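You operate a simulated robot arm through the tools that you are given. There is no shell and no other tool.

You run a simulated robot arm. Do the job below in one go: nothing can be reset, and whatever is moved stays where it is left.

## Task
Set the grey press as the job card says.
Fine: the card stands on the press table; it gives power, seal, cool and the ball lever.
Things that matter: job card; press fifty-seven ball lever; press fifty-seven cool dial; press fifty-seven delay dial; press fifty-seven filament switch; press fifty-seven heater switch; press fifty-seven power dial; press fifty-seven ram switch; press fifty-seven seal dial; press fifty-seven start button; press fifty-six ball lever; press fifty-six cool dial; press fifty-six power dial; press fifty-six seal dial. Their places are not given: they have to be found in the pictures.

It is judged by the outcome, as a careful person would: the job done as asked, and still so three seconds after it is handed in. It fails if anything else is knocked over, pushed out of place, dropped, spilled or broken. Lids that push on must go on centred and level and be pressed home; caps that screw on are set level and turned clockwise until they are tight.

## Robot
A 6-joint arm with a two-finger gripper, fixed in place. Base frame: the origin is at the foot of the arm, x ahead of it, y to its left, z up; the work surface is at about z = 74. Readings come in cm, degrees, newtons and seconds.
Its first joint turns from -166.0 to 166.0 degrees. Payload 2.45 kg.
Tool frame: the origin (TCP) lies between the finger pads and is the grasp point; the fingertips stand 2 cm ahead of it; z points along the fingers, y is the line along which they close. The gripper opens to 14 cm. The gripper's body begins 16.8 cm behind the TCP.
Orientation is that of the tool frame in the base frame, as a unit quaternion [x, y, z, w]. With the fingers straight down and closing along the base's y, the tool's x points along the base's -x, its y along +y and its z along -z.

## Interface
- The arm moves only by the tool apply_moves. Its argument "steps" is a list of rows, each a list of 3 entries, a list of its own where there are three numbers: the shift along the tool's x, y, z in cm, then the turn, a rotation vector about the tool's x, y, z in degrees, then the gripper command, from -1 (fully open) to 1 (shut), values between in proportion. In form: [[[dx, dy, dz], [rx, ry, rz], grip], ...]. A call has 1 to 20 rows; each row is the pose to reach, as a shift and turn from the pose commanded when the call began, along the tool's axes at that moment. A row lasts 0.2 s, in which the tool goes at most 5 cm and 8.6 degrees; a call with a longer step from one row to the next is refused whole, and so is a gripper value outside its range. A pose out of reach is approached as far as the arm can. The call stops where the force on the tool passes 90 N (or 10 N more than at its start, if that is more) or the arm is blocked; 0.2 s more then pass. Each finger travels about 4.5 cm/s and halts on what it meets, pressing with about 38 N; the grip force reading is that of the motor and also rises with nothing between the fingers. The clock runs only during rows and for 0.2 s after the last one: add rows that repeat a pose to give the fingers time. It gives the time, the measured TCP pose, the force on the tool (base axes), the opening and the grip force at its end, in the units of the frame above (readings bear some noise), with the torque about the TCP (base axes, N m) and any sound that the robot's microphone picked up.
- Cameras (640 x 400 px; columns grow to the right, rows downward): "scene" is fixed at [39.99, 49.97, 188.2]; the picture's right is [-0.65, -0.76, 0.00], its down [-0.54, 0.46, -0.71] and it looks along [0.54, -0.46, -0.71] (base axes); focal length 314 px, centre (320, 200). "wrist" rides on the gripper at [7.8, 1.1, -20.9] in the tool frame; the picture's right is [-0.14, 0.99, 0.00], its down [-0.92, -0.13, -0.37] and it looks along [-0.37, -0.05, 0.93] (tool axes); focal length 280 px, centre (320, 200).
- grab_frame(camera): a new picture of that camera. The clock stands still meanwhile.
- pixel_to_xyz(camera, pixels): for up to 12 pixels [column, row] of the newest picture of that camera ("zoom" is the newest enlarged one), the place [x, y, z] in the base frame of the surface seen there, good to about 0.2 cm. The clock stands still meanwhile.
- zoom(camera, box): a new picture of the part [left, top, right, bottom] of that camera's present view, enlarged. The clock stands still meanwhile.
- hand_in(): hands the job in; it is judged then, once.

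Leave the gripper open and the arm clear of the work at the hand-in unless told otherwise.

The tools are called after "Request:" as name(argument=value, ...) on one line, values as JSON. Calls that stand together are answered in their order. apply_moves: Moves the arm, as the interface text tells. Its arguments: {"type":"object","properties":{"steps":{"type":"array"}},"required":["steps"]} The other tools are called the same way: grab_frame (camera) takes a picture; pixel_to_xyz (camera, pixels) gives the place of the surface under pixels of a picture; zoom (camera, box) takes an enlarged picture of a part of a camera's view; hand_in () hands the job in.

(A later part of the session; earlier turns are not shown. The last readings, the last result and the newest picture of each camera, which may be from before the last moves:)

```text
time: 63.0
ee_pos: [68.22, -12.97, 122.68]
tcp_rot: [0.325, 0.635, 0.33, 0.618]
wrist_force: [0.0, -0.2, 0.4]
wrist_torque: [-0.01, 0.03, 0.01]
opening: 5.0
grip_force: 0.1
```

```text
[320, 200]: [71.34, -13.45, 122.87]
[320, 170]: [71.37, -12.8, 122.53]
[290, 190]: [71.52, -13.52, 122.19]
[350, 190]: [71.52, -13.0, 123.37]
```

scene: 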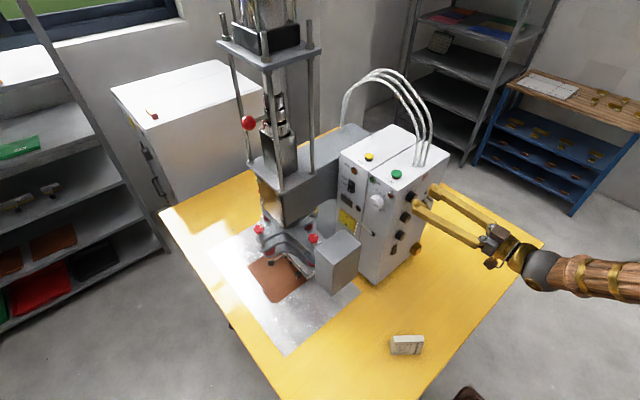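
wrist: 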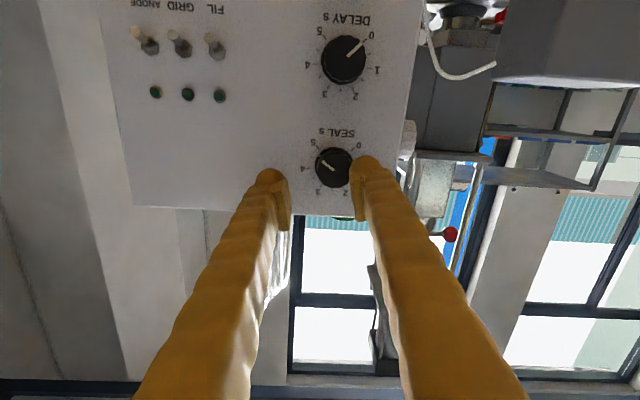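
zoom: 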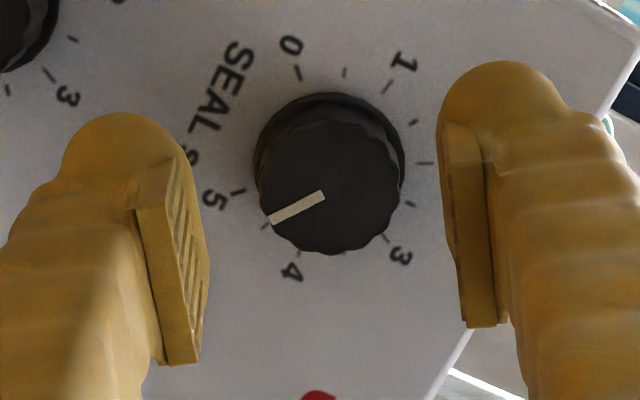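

Centred within 0.2 cm. I'll advance 2.7 cm and close on the knob.

Request:
apply_moves(steps=[[[-0.15, 0.08, 1], [0, 0, 0], 0.286], [[-0.15, 0.08, 2], [0, 0, 0], 0.286], [[-0.15, 0.08, 2.7], [0, 0, 0], 0.286], [[-0.15, 0.08, 2.7], [0, 0, 0], 0.5], [[-0.15, 0.08, 2.7], [0, 0, 0], 0.7], [[-0.15, 0.08, 2.7], [0, 0, 0], 0.85], [[-0.15, 0.08, 2.7], [0, 0, 0], 0.9], [[-0.15, 0.08, 2.7], [0, 0, 0], 0.9]])

Request:
zoom(camera="wrist", box=[250, 140, 390, 240])

```text
time: 64.8
ee_pos: [70.97, -13.01, 122.88]
tcp_rot: [0.324, 0.635, 0.331, 0.618]
wrist_force: [7.1, -7.3, -4.9]
wrist_torque: [0.0, 0.03, -0.04]
opening: 3.18
grip_force: 44.8
```

```text
4.00 times, centred on (320, 190) of wrist
```

zoom: 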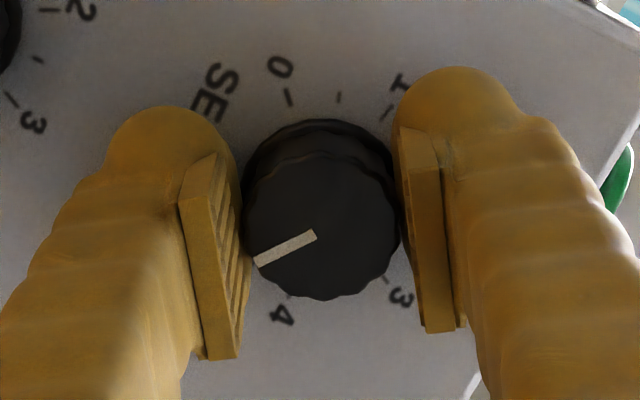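

Good grip with low side load. I turn -22° first to make sure the arm follows.

Request:
apply_moves(steps=[[[0, 0, 0], [0, 0, -5.5], 0.9], [[0, 0, 0], [0, 0, -11], 0.9], [[0, 0, 0], [0, 0, -16.5], 0.9], [[0, 0, 0], [0, 0, -22], 0.9]])

Request:
zoom(camera="wrist", box=[250, 140, 390, 240])

```text
time: 65.8
ee_pos: [71.09, -13.08, 122.93]
tcp_rot: [0.196, 0.686, 0.208, 0.669]
wrist_force: [28.8, -16.3, -19.4]
wrist_torque: [0.09, 0.3, -0.07]
opening: 3.17
grip_force: 44.9
```

```text
4.00 times, centred on (320, 190) of wrist
```

zoom: 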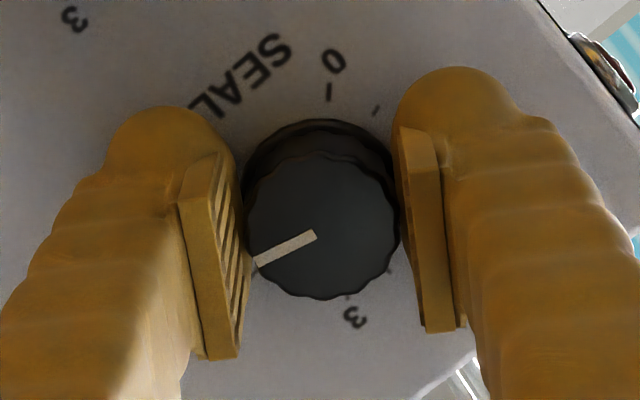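

The knob follows the fingers. I continue another -22° with a slight forward ease to relieve the axial load.

Request:
apply_moves(steps=[[[0, -0.05, 0.1], [0, 0, -5.5], 0.9], [[0, -0.05, 0.1], [0, 0, -11], 0.9], [[0, -0.05, 0.1], [0, 0, -16.5], 0.9], [[0, -0.05, 0.1], [0, 0, -22], 0.9], [[0, -0.05, 0.1], [0, 0, -22], 0.9]])

Request:
zoom(camera="wrist", box=[250, 140, 390, 240])

```text
time: 67.0
ee_pos: [71.01, -13.13, 122.7]
tcp_rot: [0.062, 0.711, 0.075, 0.697]
wrist_force: [-26.6, -23.5, -20.6]
wrist_torque: [0.03, 0.13, -0.37]
opening: 3.19
grip_force: 44.9
```

```text
4.00 times, centred on (320, 190) of wrist
```

zoom: 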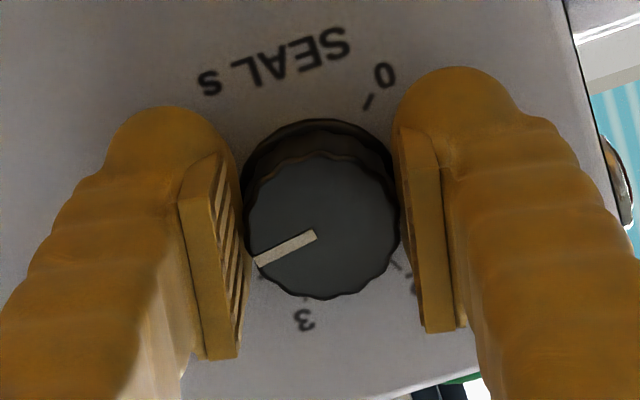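

Turned the full -44°. I open the fingers and back off 2.7 cm to read the dial.

Request:
apply_moves(steps=[[[0, 0, 0], [0, 0, 0], 0.6], [[0, 0, 0], [0, 0, 0], 0.286], [[0, 0, 0], [0, 0, 0], 0.286], [[0, 0, 0], [0, 0, 0], 0.286]])

Request:
apply_moves(steps=[[[0, 0, -0.8], [0, 0, 0], 0.286], [[0, 0, -1.6], [0, 0, 0], 0.286], [[0, 0, -2.5], [0, 0, 0], 0.286]])

Request:
zoom(camera="wrist", box=[270, 120, 370, 200])

```text
time: 68.0
ee_pos: [71.18, -13.07, 122.8]
tcp_rot: [0.062, 0.71, 0.076, 0.697]
wrist_force: [-0.2, 0.6, -0.1]
wrist_torque: [0.02, 0.05, 0.01]
opening: 5.02
grip_force: 0.0
```

```text
time: 68.8
ee_pos: [68.51, -13.14, 122.91]
tcp_rot: [0.063, 0.71, 0.075, 0.697]
wrist_force: [1.3, 0.2, -0.7]
wrist_torque: [0.0, -0.02, 0.0]
opening: 5.02
grip_force: 0.1
```

```text
5.00 times, centred on (320, 160) of wrist
```

zoom: 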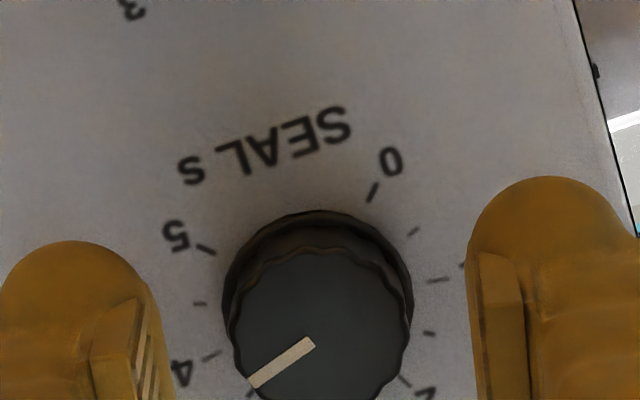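

Request:
zoom(camera="wrist", box=[280, 155, 360, 225])

Request:
zoom(camera="scene", box=[395, 180, 427, 210])

```text
5.71 times, centred on (320, 190) of wrist
```

zoom: 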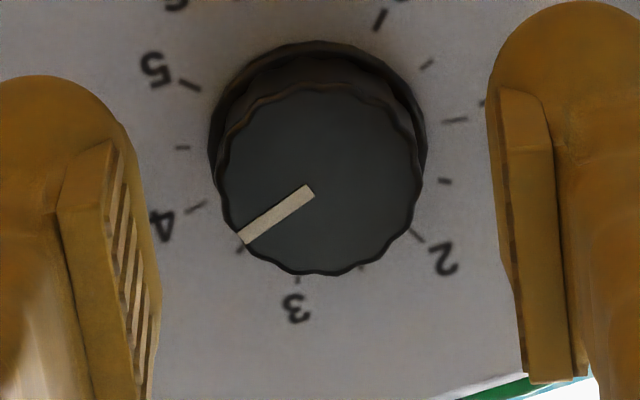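

```text
13.33 times, centred on (411, 195) of scene
```

zoom: 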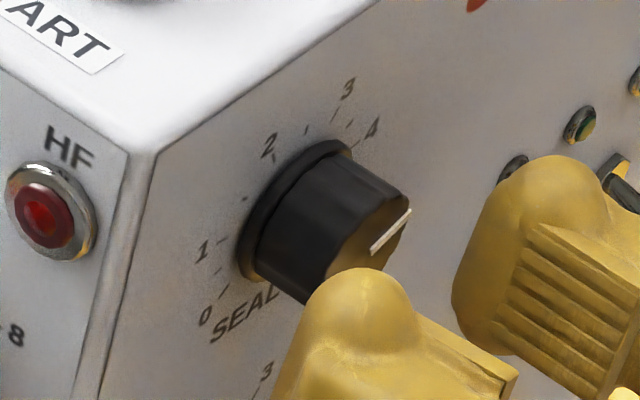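

From this view the pointer is at 72.4° against 81° for the "4" tick (about 3.84), so it needs +8.4° back clockwise. I'll regrip and turn +8.4°.

Request:
apply_moves(steps=[[[0, 0.05, 1], [0, 0, 0], 0.286], [[0, 0.05, 1.8], [0, 0, 0], 0.286], [[0, 0.05, 2.5], [0, 0, 0], 0.286], [[0, 0.05, 2.5], [0, 0, 0], 0.5], [[0, 0.05, 2.5], [0, 0, 0], 0.7], [[0, 0.05, 2.5], [0, 0, 0], 0.85], [[0, 0.05, 2.5], [0, 0, 0], 0.9], [[0, 0.05, 2.5], [0, 0, 0], 0.9]])

Request:
apply_moves(steps=[[[0, 0, 0], [0, 0, 2.8], 0.9], [[0, 0, 0], [0, 0, 5.6], 0.9], [[0, 0, 0], [0, 0, 8.4], 0.9], [[0, 0, 0], [0, 0, 8.4], 0.9]])

Request:
apply_moves(steps=[[[0, 0, 0], [0, 0, 0], 0.6], [[0, 0, 0], [0, 0, 0], 0.286], [[0, 0, 0], [0, 0, 0], 0.286], [[0, 0, -1], [0, 0, 0], 0.286], [[0, 0, -2], [0, 0, 0], 0.286], [[0, 0, -2.6], [0, 0, 0], 0.286]])

Request:
zoom(camera="wrist", box=[280, 155, 360, 225])

```text
time: 70.6
ee_pos: [71.08, -13.1, 122.77]
tcp_rot: [0.063, 0.71, 0.076, 0.697]
wrist_force: [7.9, -27.7, -3.9]
wrist_torque: [0.02, 0.1, -0.32]
opening: 3.18
grip_force: 45.5
```

```text
time: 71.6
ee_pos: [71.06, -13.11, 122.87]
tcp_rot: [0.115, 0.704, 0.127, 0.689]
wrist_force: [-21.6, -28.5, -2.7]
wrist_torque: [0.03, -0.01, -0.39]
opening: 3.17
grip_force: 44.7
```

```text
time: 73.0
ee_pos: [68.51, -13.08, 122.96]
tcp_rot: [0.114, 0.704, 0.127, 0.69]
wrist_force: [0.4, -0.8, -0.6]
wrist_torque: [-0.03, -0.01, -0.01]
opening: 5.0
grip_force: 0.1
```

```text
5.71 times, centred on (320, 190) of wrist
```

zoom: 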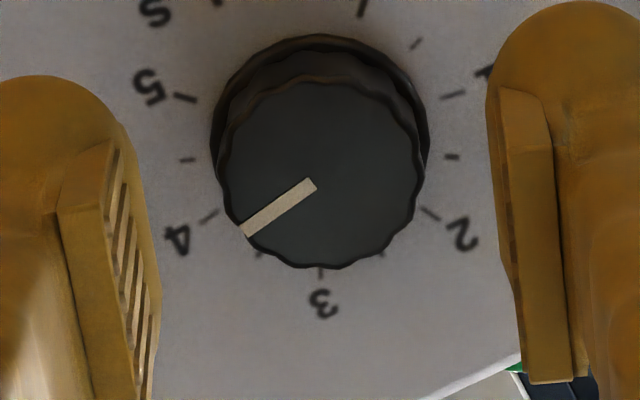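

The pointer now solves to 81.0°, exactly on the 4 tick, so seal = 4. Next is the cool dial (3 → 1, -108°). It is lower, where a level tool would be too close to the base, so I'll pitch the tool 25° down in the plane of the pads (they stay parallel to the knob axis) and use a roll of about +42°. First I move to a standoff.

Request:
apply_moves(steps=[[[2.9, -1.4, -0.3], [-0.9, 4.6, 4.4], 0.286], [[5.8, -2.7, -0.6], [-1.7, 9.3, 8.8], 0.286], [[8.7, -4.1, -0.9], [-2.6, 13.9, 13.3], 0.286], [[11.6, -5.5, -1.1], [-3.4, 18.6, 17.7], 0.286], [[14.5, -6.85, -1.4], [-4.3, 23.2, 22.1], 0.286]])

Request:
grab_frame(camera="wrist")

Request:
grab_frame(camera="scene")

```text
time: 74.2
ee_pos: [66.7, -14.8, 106.79]
tcp_rot: [0.192, 0.788, 0.302, 0.502]
wrist_force: [-0.6, -0.7, -0.4]
wrist_torque: [-0.01, 0.03, -0.02]
opening: 5.01
grip_force: 0.0
```

```text
taken
```

wrist: 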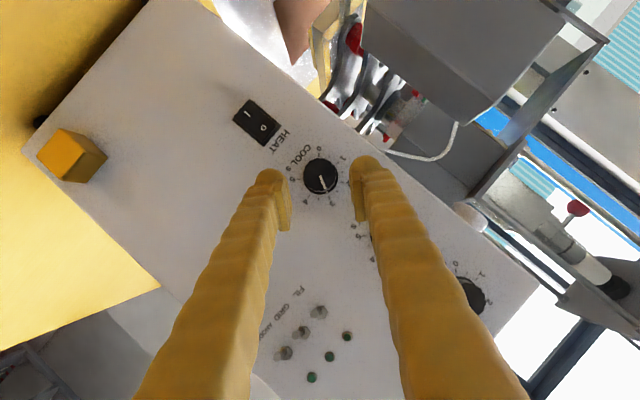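

```text
taken
```

scene: 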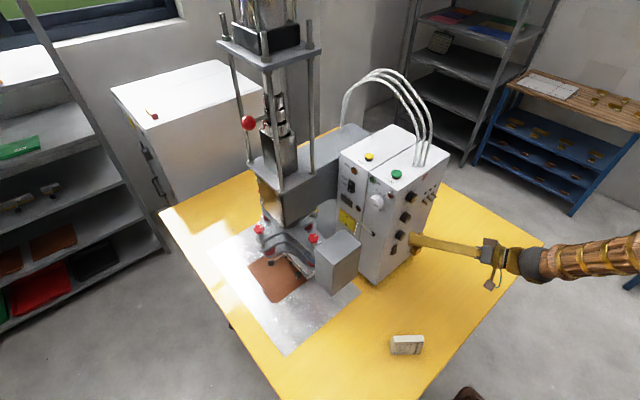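

Reached cleanly. The cool knob is at (321, 176) in the wrist view. I'll measure its centre.

Request:
zoom(camera="wrist", box=[280, 140, 360, 210])

Request:
pixel_to_xyz(camera="zoom", pixels=[[325, 205], [300, 200], [350, 200], [325, 180], [325, 230], [310, 170], [340, 220]])

```text
5.71 times, centred on (320, 175) of wrist
```

zoom: 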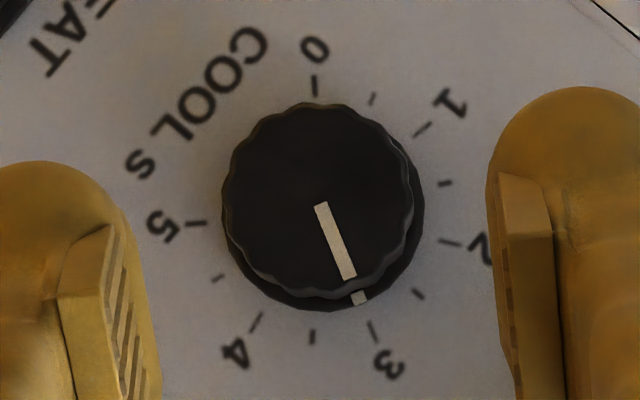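

```text
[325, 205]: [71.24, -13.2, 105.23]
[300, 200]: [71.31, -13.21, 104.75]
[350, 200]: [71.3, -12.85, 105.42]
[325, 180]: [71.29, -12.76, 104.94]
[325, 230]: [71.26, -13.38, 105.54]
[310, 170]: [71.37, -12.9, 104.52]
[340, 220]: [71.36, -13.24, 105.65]
```

The knob axis is at (y=-13.05, z=105.05), reading 3.0. I'll advance 4.1 cm along the tool axis and close.

Request:
apply_moves(steps=[[[-0.07, 0.07, 1.5], [0, 0, 0], 0.286], [[-0.14, 0.135, 3], [0, 0, 0], 0.286], [[-0.14, 0.135, 4.12], [0, 0, 0], 0.286], [[-0.14, 0.135, 4.12], [0, 0, 0], 0.5], [[-0.14, 0.135, 4.12], [0, 0, 0], 0.7], [[-0.14, 0.135, 4.12], [0, 0, 0], 0.85], [[-0.14, 0.135, 4.12], [0, 0, 0], 0.9], [[-0.14, 0.135, 4.12], [0, 0, 0], 0.9]])

Request:
zoom(camera="wrist", box=[250, 140, 390, 240])

```text
time: 76.0
ee_pos: [70.68, -13.51, 105.76]
tcp_rot: [0.194, 0.788, 0.301, 0.502]
wrist_force: [8.3, -31.4, -28.2]
wrist_torque: [-0.31, 0.03, -0.17]
opening: 3.53
grip_force: 21.1
```

```text
4.00 times, centred on (320, 190) of wrist
```

zoom: 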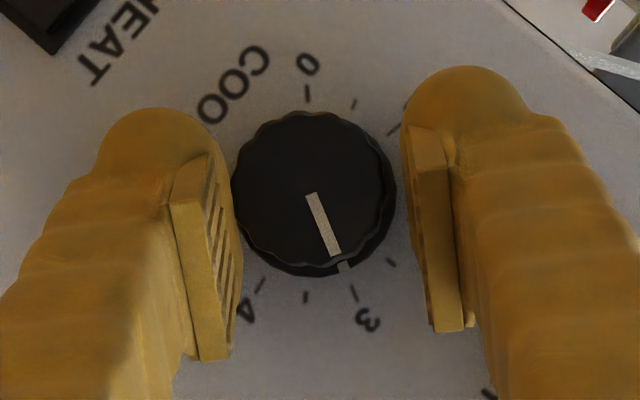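

Only the left finger touches so far (side load of 42 N along -Y). I shift 0.2 cm along -Y to centre and let it close.

Request:
apply_moves(steps=[[[0, -0.1, 0], [0, 0, 0], 0.9], [[0, -0.2, 0], [0, 0, 0], 0.9], [[0, -0.22, 0], [0, 0, 0], 0.9], [[0, -0.22, 0], [0, 0, 0], 0.9]])

Request:
zoom(camera="wrist", box=[250, 140, 390, 240])

```text
time: 77.0
ee_pos: [70.55, -13.63, 105.6]
tcp_rot: [0.193, 0.787, 0.302, 0.501]
wrist_force: [-8.7, -23.5, -29.5]
wrist_torque: [-0.29, 0.29, -0.13]
opening: 3.18
grip_force: 43.9
```

```text
4.00 times, centred on (320, 190) of wrist
```

zoom: 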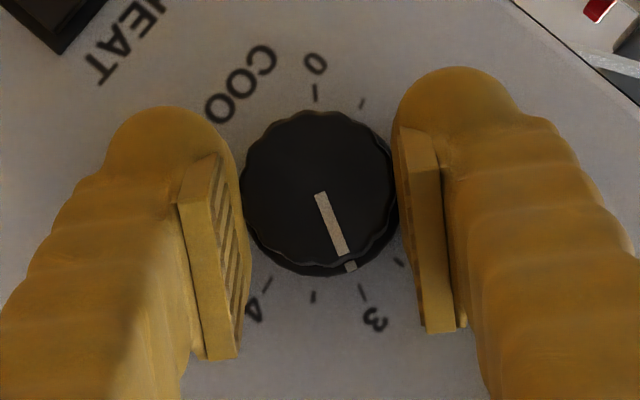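

Gripped at 3.18 cm. Now I turn -36° about the knob's axis (base x through the knob centre), 6° per row.

Request:
apply_moves(steps=[[[0, -0.08, 0], [0, 0, 0], 0.9], [[0.004, 0.01, 0.002], [2.55, 0, -5.44], 0.9], [[0.017, 0.1, 0.008], [5.09, 0, -10.89], 0.9], [[0.038, 0.18, 0.017], [7.64, 0, -16.33], 0.9], [[0.067, 0.265, 0.031], [10.19, 0, -21.77], 0.9], [[0.103, 0.345, 0.047], [12.73, 0, -27.22], 0.9], [[0.147, 0.42, 0.068], [15.28, 0, -32.66], 0.9], [[0.147, 0.42, 0.068], [15.28, 0, -32.66], 0.9]])

Request:
zoom(camera="wrist", box=[250, 140, 390, 240])

```text
time: 78.8
ee_pos: [70.66, -13.21, 105.71]
tcp_rot: [0.029, 0.842, 0.042, 0.537]
wrist_force: [-20.8, 12.6, -12.6]
wrist_torque: [0.09, 0.34, 0.18]
opening: 3.17
grip_force: 45.0
```

```text
4.00 times, centred on (320, 190) of wrist
```

zoom: 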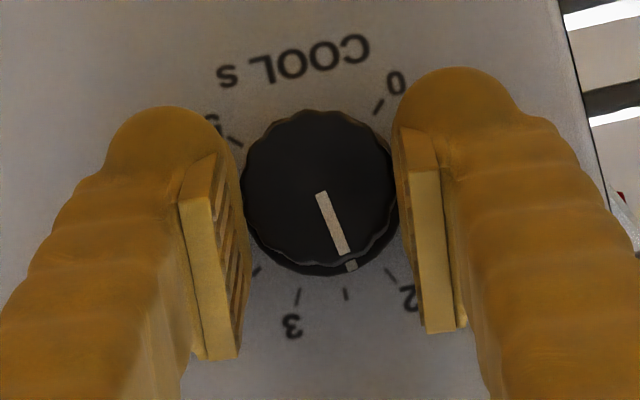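

The knob followed and now reads about 2.35. I open to 5 cm, swing the fingers back +36° around the same axis, and grip again.

Request:
apply_moves(steps=[[[0, 0, 0], [0, 0, 0], 0.6], [[0, 0, 0], [0, 0, 0], 0.286], [[0, 0, 0], [0, 0, 0], 0.286], [[0.006, -0.106, 0.003], [-3.04, 0, 6.53], 0.286], [[0.024, -0.211, 0.011], [-6.07, 0, 13.06], 0.286], [[0.054, -0.312, 0.025], [-9.11, 0, 19.59], 0.286], [[0.095, -0.409, 0.044], [-12.14, 0, 26.1], 0.286], [[0.147, -0.499, 0.068], [-15.2, 0, 32.6], 0.286], [[0.147, -0.499, 0.068], [-15.2, 0, 32.6], 0.286]])

Request:
zoom(camera="wrist", box=[250, 140, 390, 240])

```text
time: 80.8
ee_pos: [70.61, -13.67, 105.59]
tcp_rot: [0.193, 0.788, 0.301, 0.502]
wrist_force: [-0.1, 0.2, 0.2]
wrist_torque: [0.03, -0.01, 0.0]
opening: 5.01
grip_force: 0.0
```

```text
4.00 times, centred on (320, 190) of wrist
```

zoom: 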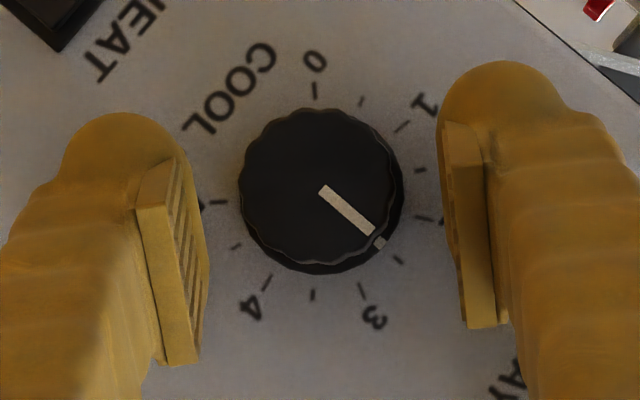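

The pointer is now near 2.35. I close again and turn another -36°.

Request:
apply_moves(steps=[[[0, 0, 0], [0, 0, 0], 0.5], [[0, 0, 0], [0, 0, 0], 0.7], [[0, 0, 0], [0, 0, 0], 0.85], [[0, 0, 0], [0, 0, 0], 0.9], [[0, 0, 0], [0, 0, 0], 0.9]])

Request:
apply_moves(steps=[[[0, 0, 0], [0, 0, 0], 0.9], [[0.004, 0.089, 0.002], [2.55, 0, -5.44], 0.9], [[0.017, 0.176, 0.008], [5.09, 0, -10.89], 0.9], [[0.038, 0.262, 0.017], [7.64, 0, -16.33], 0.9], [[0.067, 0.345, 0.031], [10.19, 0, -21.77], 0.9], [[0.103, 0.424, 0.047], [12.73, 0, -27.22], 0.9], [[0.147, 0.499, 0.068], [15.28, 0, -32.66], 0.9], [[0.147, 0.499, 0.068], [15.28, 0, -32.66], 0.9]])

Request:
zoom(camera="wrist", box=[250, 140, 390, 240])

```text
time: 82.0
ee_pos: [70.74, -13.74, 105.63]
tcp_rot: [0.194, 0.788, 0.3, 0.502]
wrist_force: [2.6, -3.0, -2.9]
wrist_torque: [-0.03, 0.0, -0.03]
opening: 3.16
grip_force: 44.4
```

```text
time: 83.8
ee_pos: [70.7, -13.17, 105.78]
tcp_rot: [0.028, 0.843, 0.042, 0.536]
wrist_force: [-4.2, -6.1, -2.9]
wrist_torque: [-0.03, 0.07, 0.03]
opening: 3.17
grip_force: 45.4
```

```text
4.00 times, centred on (320, 190) of wrist
```

zoom: 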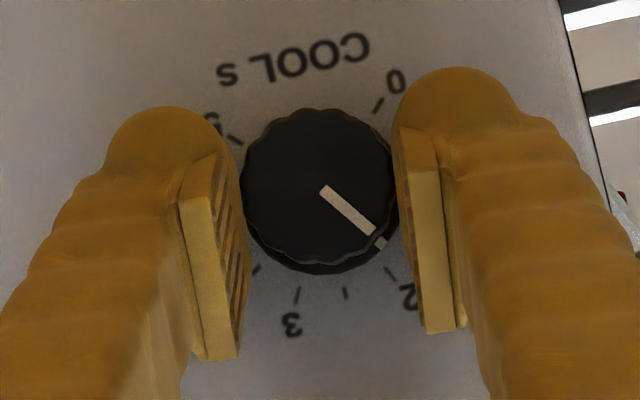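

Very low forces. I repeat: open, swing back +36°, and read the dial before the last turn.

Request:
apply_moves(steps=[[[0, 0, 0], [0, 0, 0], 0.6], [[0, 0, 0], [0, 0, 0], 0.286], [[0, 0, 0], [0, 0, 0], 0.286], [[0.006, -0.106, 0.003], [-3.04, 0, 6.53], 0.286], [[0.024, -0.211, 0.011], [-6.07, 0, 13.06], 0.286], [[0.054, -0.312, 0.025], [-9.11, 0, 19.59], 0.286], [[0.095, -0.409, 0.044], [-12.14, 0, 26.1], 0.286], [[0.147, -0.499, 0.068], [-15.2, 0, 32.6], 0.286], [[0.147, -0.499, 0.068], [-15.2, 0, 32.6], 0.286]])

Request:
zoom(camera="wrist", box=[280, 150, 360, 220])

```text
time: 85.8
ee_pos: [70.56, -13.76, 105.56]
tcp_rot: [0.193, 0.787, 0.301, 0.502]
wrist_force: [1.1, 0.1, 0.0]
wrist_torque: [-0.03, 0.03, -0.04]
opening: 5.03
grip_force: 0.1
```

```text
5.71 times, centred on (320, 185) of wrist
```

zoom: 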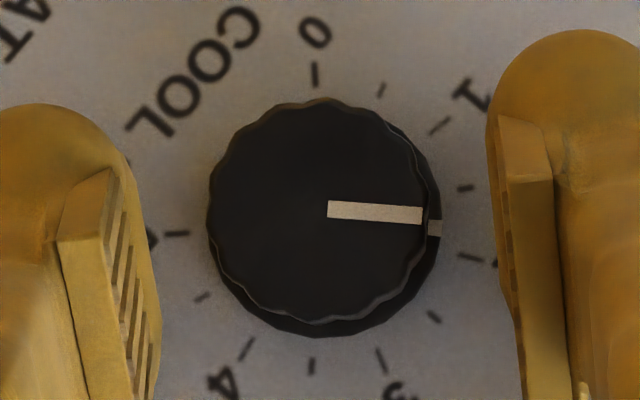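

The camera faces the panel squarely here: the pointer is 9.1° from the 2 tick towards 1, i.e. about 1.83 (the first turn slipped a little). It still needs -45°. I swing back +12° more for room, grip, and turn -45°.

Request:
apply_moves(steps=[[[0.004, -0.088, 0.002], [-2.53, 0, 5.44], 0.286], [[0.017, -0.176, 0.008], [-5.06, 0, 10.88], 0.286], [[0.017, -0.176, 0.008], [-5.06, 0, 10.88], 0.286], [[0.017, -0.176, 0.008], [-5.06, 0, 10.88], 0.5], [[0.017, -0.176, 0.008], [-5.06, 0, 10.88], 0.7], [[0.017, -0.176, 0.008], [-5.06, 0, 10.88], 0.85], [[0.017, -0.176, 0.008], [-5.06, 0, 10.88], 0.9], [[0.017, -0.176, 0.008], [-5.06, 0, 10.88], 0.9]])

Request:
zoom(camera="wrist", box=[250, 140, 390, 240])

```text
time: 87.6
ee_pos: [70.59, -13.87, 105.6]
tcp_rot: [0.244, 0.752, 0.381, 0.48]
wrist_force: [-0.5, 3.0, 4.9]
wrist_torque: [0.03, -0.01, 0.05]
opening: 3.17
grip_force: 45.5
```

```text
4.00 times, centred on (320, 190) of wrist
```

zoom: 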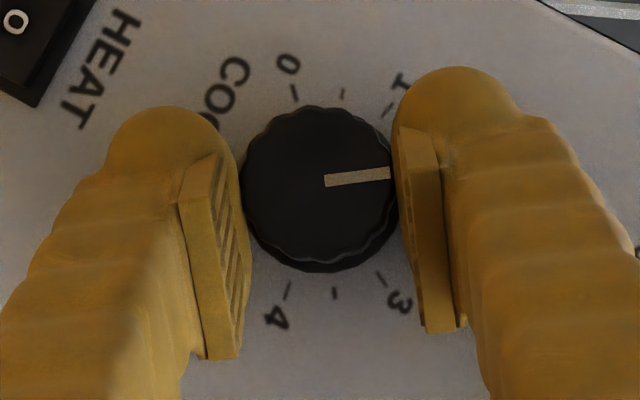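

Gripped cleanly with negligible side load. I turn -45° about the knob axis.

Request:
apply_moves(steps=[[[0.004, 0.083, 0.002], [2.39, 0, -5.1], 0.9], [[0.015, 0.166, 0.007], [4.77, 0, -10.21], 0.9], [[0.033, 0.246, 0.015], [7.16, 0, -15.31], 0.9], [[0.059, 0.325, 0.027], [9.55, 0, -20.41], 0.9], [[0.091, 0.4, 0.042], [11.94, 0, -25.51], 0.9], [[0.13, 0.472, 0.06], [14.32, 0, -30.62], 0.9], [[0.175, 0.538, 0.08], [16.71, 0, -35.72], 0.9], [[0.226, 0.6, 0.104], [19.1, 0, -40.82], 0.9], [[0.226, 0.6, 0.104], [19.1, 0, -40.82], 0.9]])

Request:
apply_moves(steps=[[[0, 0, 0], [0, 0, 0], 0.6], [[0, 0, 0], [0, 0, 0], 0.286], [[0, 0, 0], [0, 0, 0], 0.286], [[0, 0, -1.2], [0, 0, 0], 0.286], [[0, 0, -2.4], [0, 0, 0], 0.286], [[0, 0, -3.5], [0, 0, 0], 0.286]])

Request:
zoom(camera="wrist", box=[280, 145, 360, 215])

```text
time: 89.6
ee_pos: [70.74, -13.39, 105.77]
tcp_rot: [0.042, 0.841, 0.062, 0.536]
wrist_force: [10.3, -3.1, 14.0]
wrist_torque: [-0.02, -0.09, -0.04]
opening: 3.19
grip_force: 45.4
```

```text
time: 91.0
ee_pos: [67.41, -13.47, 107.29]
tcp_rot: [0.042, 0.841, 0.063, 0.535]
wrist_force: [0.2, 1.0, 0.6]
wrist_torque: [-0.01, 0.01, -0.01]
opening: 4.98
grip_force: 0.0
```

```text
5.71 times, centred on (320, 180) of wrist
```

zoom: 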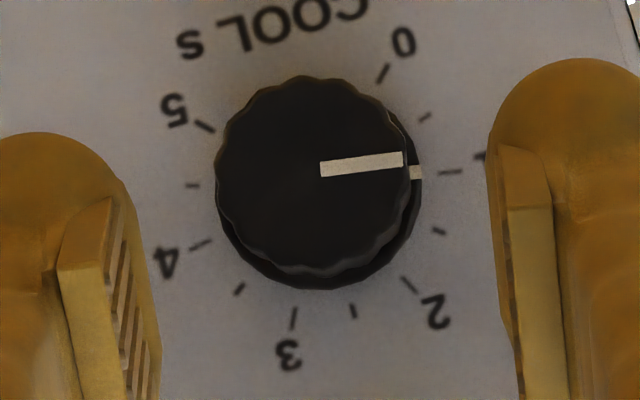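

The cool pointer is parallel to the "1" tick (7.6° versus 7.9°), so cool = 1. All three dials are set. Next is the ball lever. I first leave the panel, rising and shifting towards +y without rotating.

Request:
apply_moves(steps=[[[-3.2, 1.9, -1.6], [0, 0, 0], 0.286], [[-6.4, 3.9, -3.1], [0, 0, 0], 0.286], [[-9.6, 6, -4.6], [0, 0, 0], 0.286], [[-12.8, 8.3, -6], [0, 0, 0], 0.286], [[-16, 10.7, -7.5], [0, 0, 0], 0.286], [[-19.2, 13.1, -9], [0, 0, 0], 0.286]])

Request:
grab_frame(camera="scene")

```text
time: 92.4
ee_pos: [67.71, -3.83, 130.1]
tcp_rot: [0.043, 0.841, 0.062, 0.535]
wrist_force: [-0.1, -0.5, 0.2]
wrist_torque: [0.01, 0.0, -0.04]
opening: 5.0
grip_force: 0.1
```

```text
taken
```

scene: 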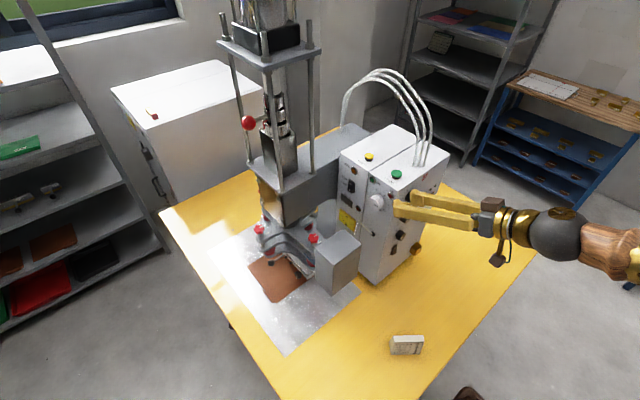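

Now I rise to (68, 5, 146) while rotating to the lever-grip orientation: horizontal, pointing +x and 20° towards -y, fingers closing vertically, camera on the +y side.

Request:
apply_moves(steps=[[[-1.9, 1.6, -0.8], [-0.34, -3.35, 7.55], 0.286], [[-3.7, 3.2, -1.7], [-0.69, -6.71, 15.09], 0.286], [[-5.6, 4.8, -2.5], [-1.03, -10.06, 22.64], 0.286], [[-7.5, 6.3, -3.3], [-1.37, -13.42, 30.18], 0.286], [[-9.4, 7.9, -4.2], [-1.71, -16.77, 37.73], 0.286], [[-11.2, 9.5, -5], [-2.06, -20.13, 45.27], 0.286], [[-13.1, 11.1, -5.84], [-2.4, -23.48, 52.82], 0.286]])

```text
time: 94.0
ee_pos: [66.67, -0.7, 144.18]
tcp_rot: [0.387, 0.671, 0.321, 0.545]
wrist_force: [-0.6, -0.6, 0.1]
wrist_torque: [-0.02, -0.01, -0.03]
opening: 5.01
grip_force: 0.0
out of reach, approached as far as the arm can: row 4, 5, 6, 7
```

Some rows were out of reach (too close to the base). I'll move outwards to about (79, 11, 146) first, keeping the orientation.

Request:
apply_moves(steps=[[[2, 2.4, 2.9], [0, 0, 0], 0.286], [[4.1, 4.8, 5.8], [0, 0, 0], 0.286], [[6.2, 7.3, 8.6], [0, 0, 0], 0.286], [[8.2, 9.7, 11.5], [0, 0, 0], 0.286]])

```text
time: 95.0
ee_pos: [79.9, 2.35, 151.15]
tcp_rot: [0.337, 0.648, 0.354, 0.584]
wrist_force: [-0.8, 0.1, 0.6]
wrist_torque: [-0.03, 0.06, -0.01]
opening: 4.99
grip_force: 0.2
out of reach, approached as far as the arm can: row 1, 2, 3, 4
```

The wrist is in a flipped configuration that won't let it work at +y. I'll go back to (68, -8, 149), unroll, yaw to -y, tilt to straight down from there, and so restore the original wrist configuration.

Request:
apply_moves(steps=[[[-1, -1.1, -1.8], [0, 0, -7.4], 0.286], [[-1.9, -2.1, -3.5], [0, 0, -14.9], 0.286], [[-2.9, -3.2, -5.3], [0, 0, -22.3], 0.286], [[-3.8, -4.2, -7.1], [0, 0, -29.7], 0.286], [[-4.8, -5.3, -8.9], [0, 0, -37.1], 0.286], [[-5.7, -6.3, -10.6], [0, 0, -44.6], 0.286], [[-6.7, -7.4, -12.4], [0, 0, -50], 0.286]])

Request:
grab_frame(camera="scene")

```text
time: 96.6
ee_pos: [67.92, -8.53, 149.43]
tcp_rot: [0.033, 0.731, 0.073, 0.678]
wrist_force: [-0.6, 1.0, 0.0]
wrist_torque: [0.0, 0.0, -0.01]
opening: 4.99
grip_force: 0.1
```

```text
taken
```

scene: 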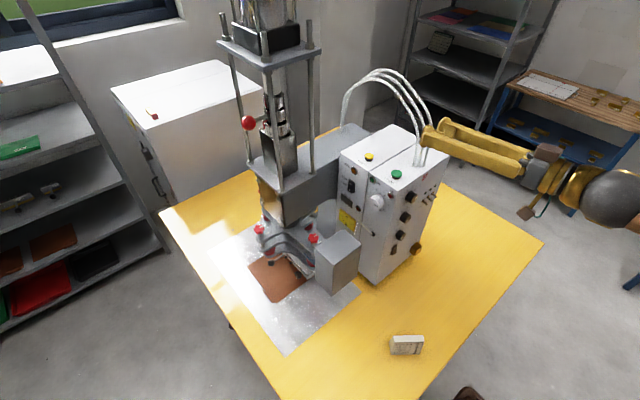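

I'm at (67.9, -8.5, 149.4), nearly level and unrolled. I yaw towards -y in two checked halves.

Request:
apply_moves(steps=[[[0, 0, 0], [8.2, -1.26, 0.59], 0.286], [[0, 0, 0], [16.4, -2.52, 1.18], 0.286], [[0, 0, 0], [24.6, -3.78, 1.77], 0.286], [[0, 0, 0], [32.8, -5.04, 2.36], 0.286], [[0, 0, 0], [41, -6.3, 2.95], 0.286], [[0, 0, 0], [49.2, -7.56, 3.54], 0.286]])

```text
time: 98.0
ee_pos: [67.58, -10.51, 147.44]
tcp_rot: [0.113, 0.744, 0.007, 0.659]
wrist_force: [-0.4, 0.2, 0.8]
wrist_torque: [0.04, 0.01, 0.02]
opening: 4.99
grip_force: 0.0
out of reach, approached as far as the arm can: row 2, 3, 4, 5, 6
```

That direction is blocked too; the wrist evidently can only bend up a little from the forearm. Tilting down in-plane restored the normal configuration before, so I'll do that here and later approach the lever with the tool pitched well down.

Request:
apply_moves(steps=[[[-1, 0, -0.5], [0, 8, 0], 0.286], [[-2, 0, -1], [0, 16, 0], 0.286], [[-3, 0, -1.5], [0, 24, 0], 0.286], [[-4, 0, -2], [0, 32, 0], 0.286], [[-5, 0, -2.5], [0, 40, 0], 0.286], [[-6, 0, -3], [0, 48, 0], 0.286], [[-7, 0, -3.5], [0, 56, 0], 0.286], [[-8, 0, -4], [0, 64, 0], 0.286]])

Request:
grab_frame(camera="wrist")

Request:
grab_frame(camera="scene")

```text
time: 99.8
ee_pos: [64.38, -11.33, 155.55]
tcp_rot: [0.092, 0.98, 0.064, 0.164]
wrist_force: [-1.3, -0.5, 0.1]
wrist_torque: [-0.03, -0.07, -0.02]
opening: 5.0
grip_force: 0.1
out of reach, approached as far as the arm can: row 1, 2, 3
```

```text
taken
```

wrist: 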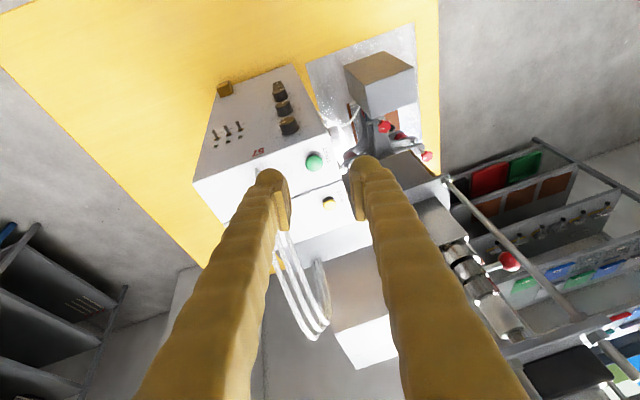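

```text
taken
```

scene: 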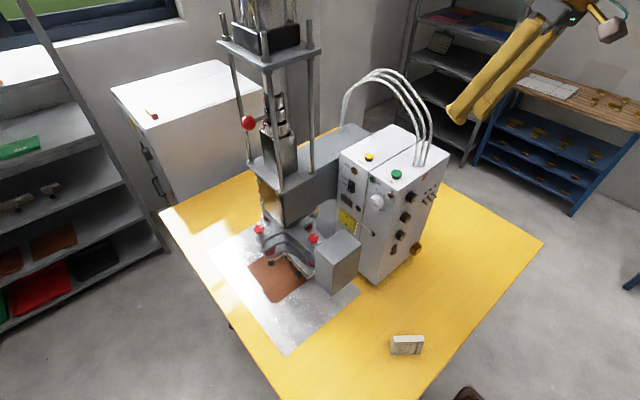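

I'm back in the normal configuration, with the red ball visible at (509, 262). I'll check the top plate's extents, then head toward the lever in stages with the tool pitched 45° down, yawed 25° and rolled so the fingers will straddle the ball.

Request:
pixel_to_xyz(camera="scene", pixels=[[219, 41], [264, 66], [263, 68], [318, 50], [240, 55], [228, 48], [266, 56], [248, 123]])

Request:
apply_moves(steps=[[[-1.1, 4.1, 0.6], [-0.33, -3.1, 7.1], 0.14], [[-2.3, 8.3, 1.3], [-0.66, -6.3, 14.3], 0.14], [[-3.4, 12.4, 1.9], [-0.99, -9.4, 21.4], 0.14], [[-4.6, 16.6, 2.6], [-1.31, -12.5, 28.5], 0.14], [[-5.7, 20.7, 3.2], [-1.64, -15.7, 35.7], 0.14], [[-6.8, 24.9, 3.8], [-1.97, -18.8, 42.8], 0.14]])

```text
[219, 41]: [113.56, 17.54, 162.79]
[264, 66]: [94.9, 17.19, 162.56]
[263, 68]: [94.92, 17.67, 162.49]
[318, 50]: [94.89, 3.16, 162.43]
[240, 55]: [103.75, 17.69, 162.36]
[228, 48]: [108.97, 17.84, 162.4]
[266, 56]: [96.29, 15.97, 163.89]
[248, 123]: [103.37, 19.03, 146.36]
```

```text
time: 101.2
ee_pos: [75.95, 12.24, 158.21]
tcp_rot: [0.448, 0.838, 0.122, 0.286]
wrist_force: [0.0, -0.2, 0.5]
wrist_torque: [-0.01, -0.01, -0.01]
opening: 6.02
grip_force: 0.0
```

No limit flags. The plate edge is at y≈17.9, so the planned line clears it. I continue to the waypoint (90.7, 24.8, 161), finishing the rotation.

Request:
apply_moves(steps=[[[0.57, 3.7, 1.14], [-0.33, -3.14, 7.13], 0.14], [[1.14, 7.4, 2.3], [-0.66, -6.28, 14.27], 0.14], [[1.7, 11.1, 3.4], [-0.99, -9.4, 21.4], 0.14], [[2.27, 14.8, 4.6], [-1.32, -12.56, 28.5], 0.14], [[2.84, 18.5, 5.7], [-1.65, -15.7, 35.7], 0.14]])

Request:
grab_frame(camera="wrist")

Request:
grab_frame(camera="scene")

```text
time: 102.4
ee_pos: [90.92, 24.75, 161.03]
tcp_rot: [0.691, 0.612, 0.155, 0.353]
wrist_force: [-1.1, -1.0, 1.2]
wrist_torque: [0.13, 0.02, 0.08]
opening: 6.0
grip_force: 0.0
```

```text
taken
```

wrist: 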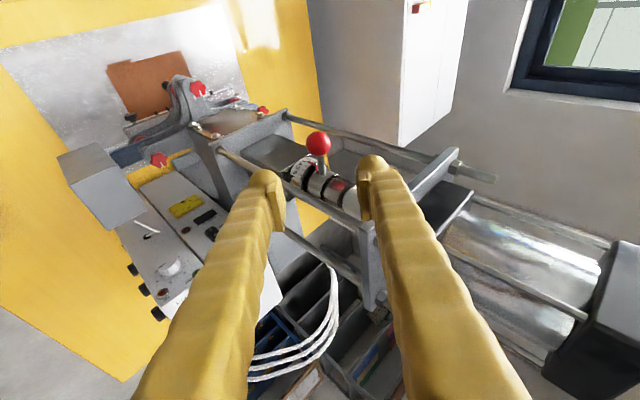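

```text
taken
```

scene: 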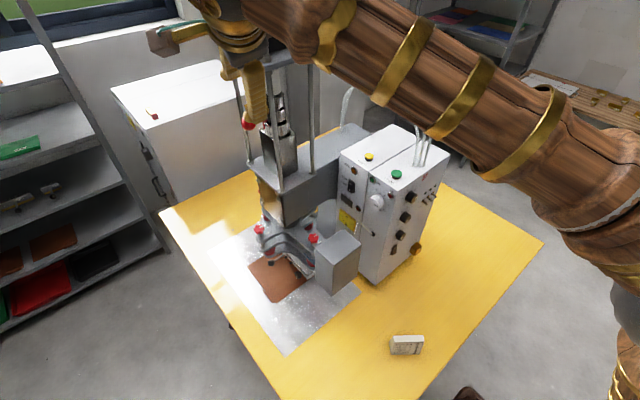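

Excellent: the wrist camera looks right at the lever, ball at (318, 143). I'll zoom in on the scale and measure.

Request:
zoom(camera="wrist", box=[270, 120, 370, 220])

Request:
pixel_to_xyz(camera="wrist", pixels=[[318, 143], [310, 143], [326, 143], [318, 136], [318, 150], [321, 160], [323, 168], [310, 170], [300, 165], [360, 165], [440, 160], [240, 155]])

```text
4.00 times, centred on (320, 170) of wrist
```

zoom: 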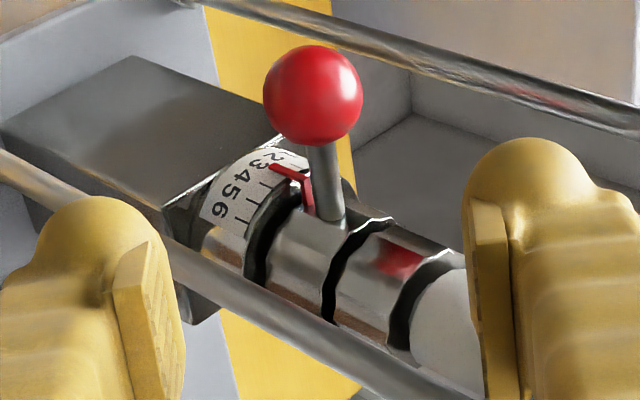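

```text
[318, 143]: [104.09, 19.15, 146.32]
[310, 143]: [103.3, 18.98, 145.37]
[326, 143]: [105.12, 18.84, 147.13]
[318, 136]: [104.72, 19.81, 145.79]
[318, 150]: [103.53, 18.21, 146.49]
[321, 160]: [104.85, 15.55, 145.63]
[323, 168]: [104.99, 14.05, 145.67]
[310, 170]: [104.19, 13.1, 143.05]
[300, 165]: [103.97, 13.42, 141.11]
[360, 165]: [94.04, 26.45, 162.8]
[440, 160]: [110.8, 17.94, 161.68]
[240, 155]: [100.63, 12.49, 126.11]
```

Request:
zoom(camera="wrist", box=[312, 148, 352, 188])

Request:
zoom(camera="wrist", box=[296, 150, 328, 182])

```text
10.00 times, centred on (332, 168) of wrist
```

zoom: 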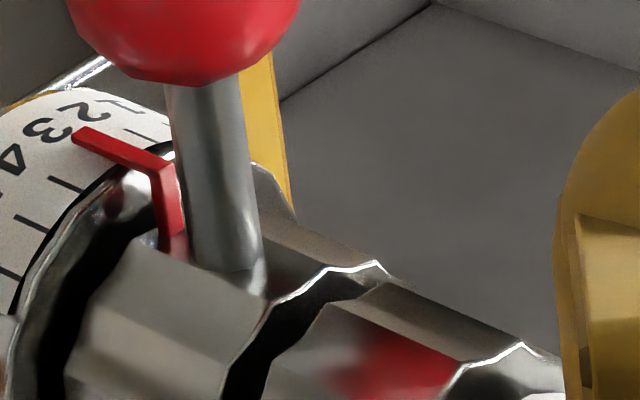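

```text
12.50 times, centred on (312, 166) of wrist
```

zoom: 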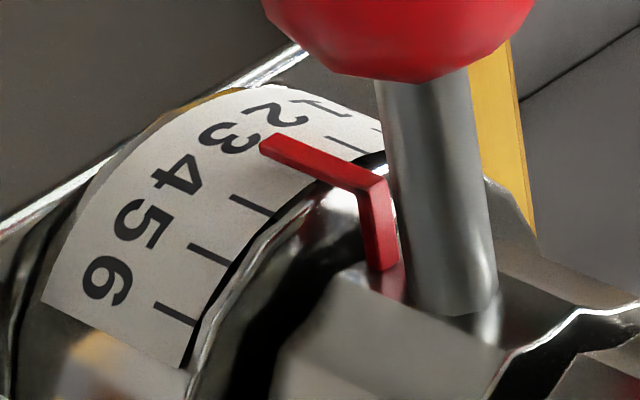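

Very clear: the scale runs 1–6, ticks about 16° apart, and the red pointer is on 3. Lever 2 is the next mark clockwise (seen from above), about 2.2 cm of ball travel. The ball centre is about (105.05, 18.25, 145.2), straight ahead. I'll advance 17 cm along the tool axis with the fingers 6 cm open.

Request:
apply_moves(steps=[[[0, -0.05, 4], [0, 0, 0], 0.14], [[0.05, -0.1, 8], [0, 0, 0], 0.14], [[0.1, -0.2, 12], [0, 0, 0], 0.14], [[0.1, -0.25, 15], [0, 0, 0], 0.14], [[0.1, -0.31, 17], [0, 0, 0], 0.14]])

Request:
grab_frame(camera="wrist")

Request:
pixel_to_xyz(camera="wrist", pixels=[[320, 182], [310, 182], [330, 182], [320, 172], [320, 192]])

```text
time: 103.6
ee_pos: [101.34, 19.77, 148.64]
tcp_rot: [0.691, 0.613, 0.154, 0.351]
wrist_force: [0.0, 0.5, -0.2]
wrist_torque: [0.03, 0.0, -0.01]
opening: 6.02
grip_force: 0.0
```

```text
taken
```

wrist: 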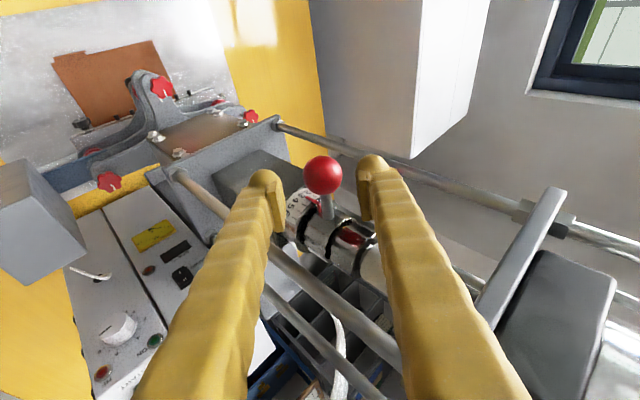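

```text
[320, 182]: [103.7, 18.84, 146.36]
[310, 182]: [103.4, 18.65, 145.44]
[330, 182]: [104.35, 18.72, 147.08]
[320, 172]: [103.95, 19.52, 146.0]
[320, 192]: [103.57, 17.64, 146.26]
```

The ball's centre resolves to (105.1, 18.2, 145.2), 0.44 cm to the +Y side. I correct that and advance the last 5.3 cm so the ball sits between the pads.

Request:
apply_moves(steps=[[[0, 0.44, 0.5], [0, 0, 0], 0.14], [[0, 0.44, 2.3], [0, 0, 0], 0.14], [[0, 0.44, 4], [0, 0, 0], 0.14], [[0, 0.44, 5.2], [0, 0, 0], 0.14]])

Request:
grab_frame(camera="wrist")

Request:
zoom(camera="wrist", box=[260, 140, 380, 240])

```text
time: 104.6
ee_pos: [105.15, 18.12, 145.1]
tcp_rot: [0.691, 0.614, 0.154, 0.35]
wrist_force: [-0.1, -0.8, 0.0]
wrist_torque: [-0.02, -0.01, 0.02]
opening: 6.02
grip_force: 0.0
```

```text
taken
```

wrist: 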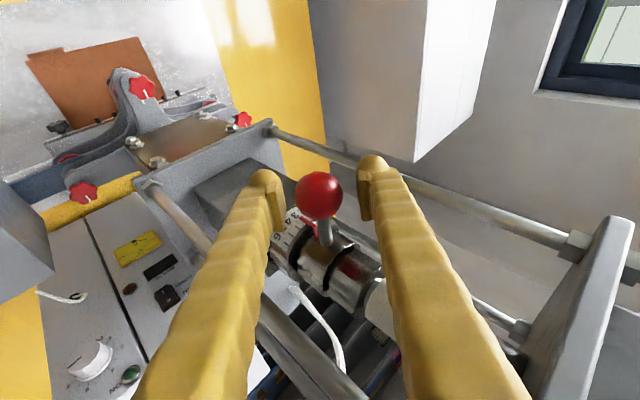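

```text
4.00 times, centred on (320, 190) of wrist
```

zoom: 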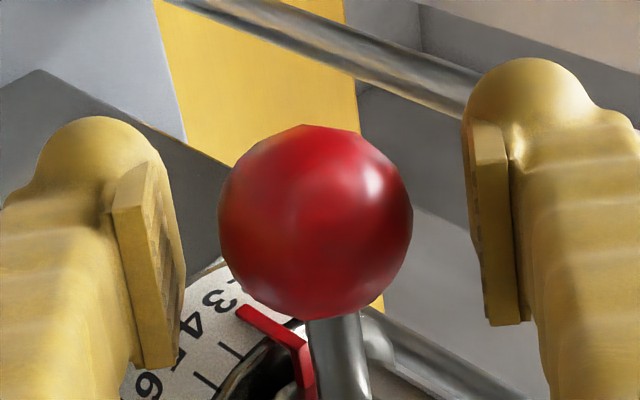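

The ball is centred between the pads. I close on it.

Request:
apply_moves(steps=[[[0, -0.1, 0], [0, 0, 0], 0.3], [[0, -0.1, 0], [0, 0, 0], 0.45], [[0, -0.1, 0], [0, 0, 0], 0.6], [[0, -0.1, 0], [0, 0, 0], 0.75], [[0, -0.1, 0], [0, 0, 0], 0.75]])

Request:
zoom(camera="wrist", box=[260, 140, 380, 240])

```text
time: 105.8
ee_pos: [105.08, 18.12, 144.96]
tcp_rot: [0.691, 0.614, 0.154, 0.35]
wrist_force: [0.4, 0.1, 2.2]
wrist_torque: [0.05, -0.01, 0.07]
opening: 3.51
grip_force: 45.3
```

```text
4.00 times, centred on (320, 190) of wrist
```

zoom: 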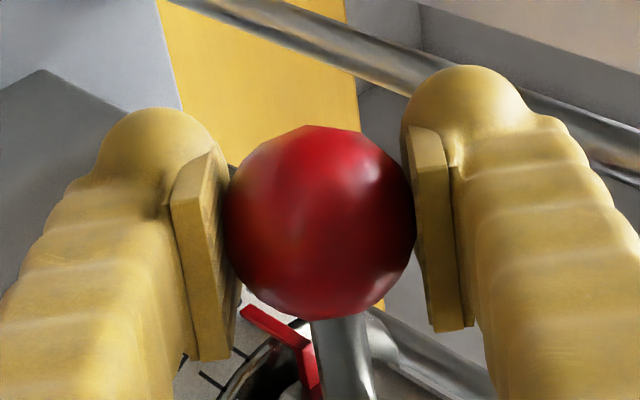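

Held at 3.5 cm with no side load. I move the ball along its arc, first half (about -8°), and check.

Request:
apply_moves(steps=[[[0.035, 0.274, 0.25], [0, 0, 0], 0.75], [[0.059, 0.541, 0.496], [0, 0, 0], 0.75], [[0.0655, 0.815, 0.754], [0, 0, 0], 0.75], [[0.0655, 0.815, 0.754], [0, 0, 0], 0.75]])

Request:
zoom(camera="wrist", box=[260, 140, 380, 240])

```text
time: 106.8
ee_pos: [106.15, 17.94, 144.98]
tcp_rot: [0.691, 0.614, 0.154, 0.351]
wrist_force: [-8.6, 15.4, -1.6]
wrist_torque: [-0.31, 0.06, -0.76]
opening: 3.53
grip_force: 45.3
```

```text
4.00 times, centred on (320, 190) of wrist
```

zoom: 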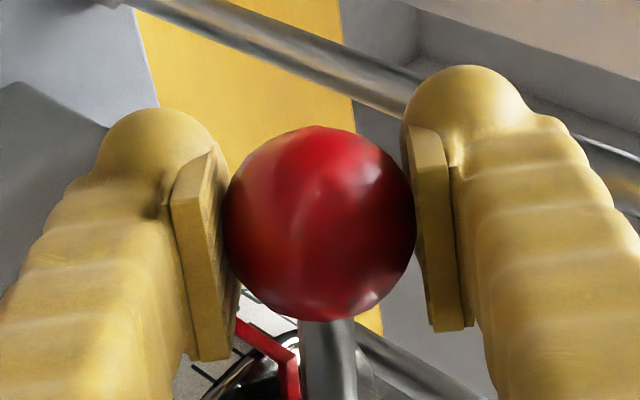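

The lever follows. I complete the arc (about another -8°).

Request:
apply_moves(steps=[[[-0.015, 0.267, 0.258], [0, 0, 0], 0.75], [[-0.041, 0.526, 0.512], [0, 0, 0], 0.75], [[-0.084, 0.793, 0.779], [0, 0, 0], 0.75], [[-0.084, 0.793, 0.779], [0, 0, 0], 0.75]])

Request:
zoom(camera="wrist", box=[260, 140, 380, 240])

Request:
zoom(camera="wrist", box=[300, 200, 350, 245])

```text
time: 107.8
ee_pos: [107.24, 17.69, 145.14]
tcp_rot: [0.69, 0.614, 0.154, 0.351]
wrist_force: [-5.8, 15.8, -12.5]
wrist_torque: [-0.45, 0.0, -0.82]
opening: 3.53
grip_force: 44.9
```

```text
4.00 times, centred on (320, 190) of wrist
```

zoom: 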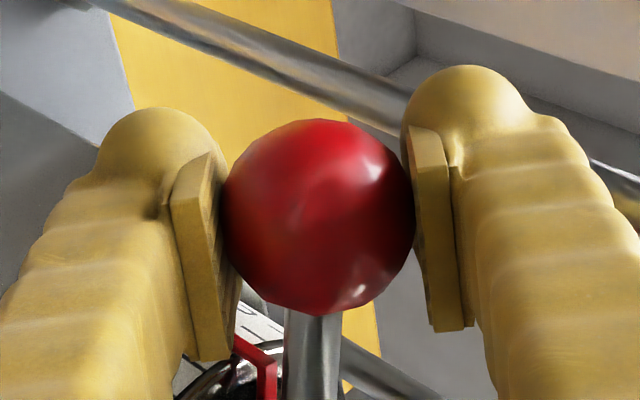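

```text
8.89 times, centred on (325, 222) of wrist
```

zoom: 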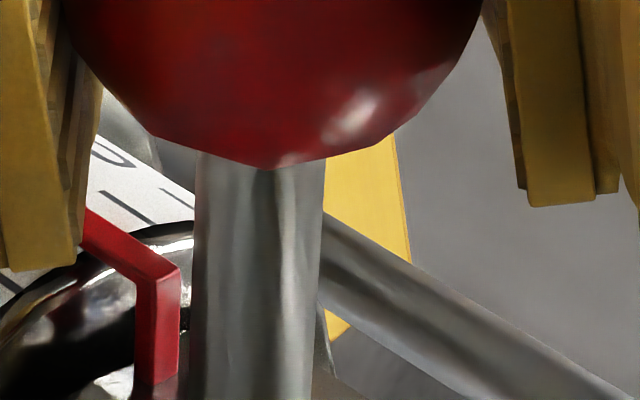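

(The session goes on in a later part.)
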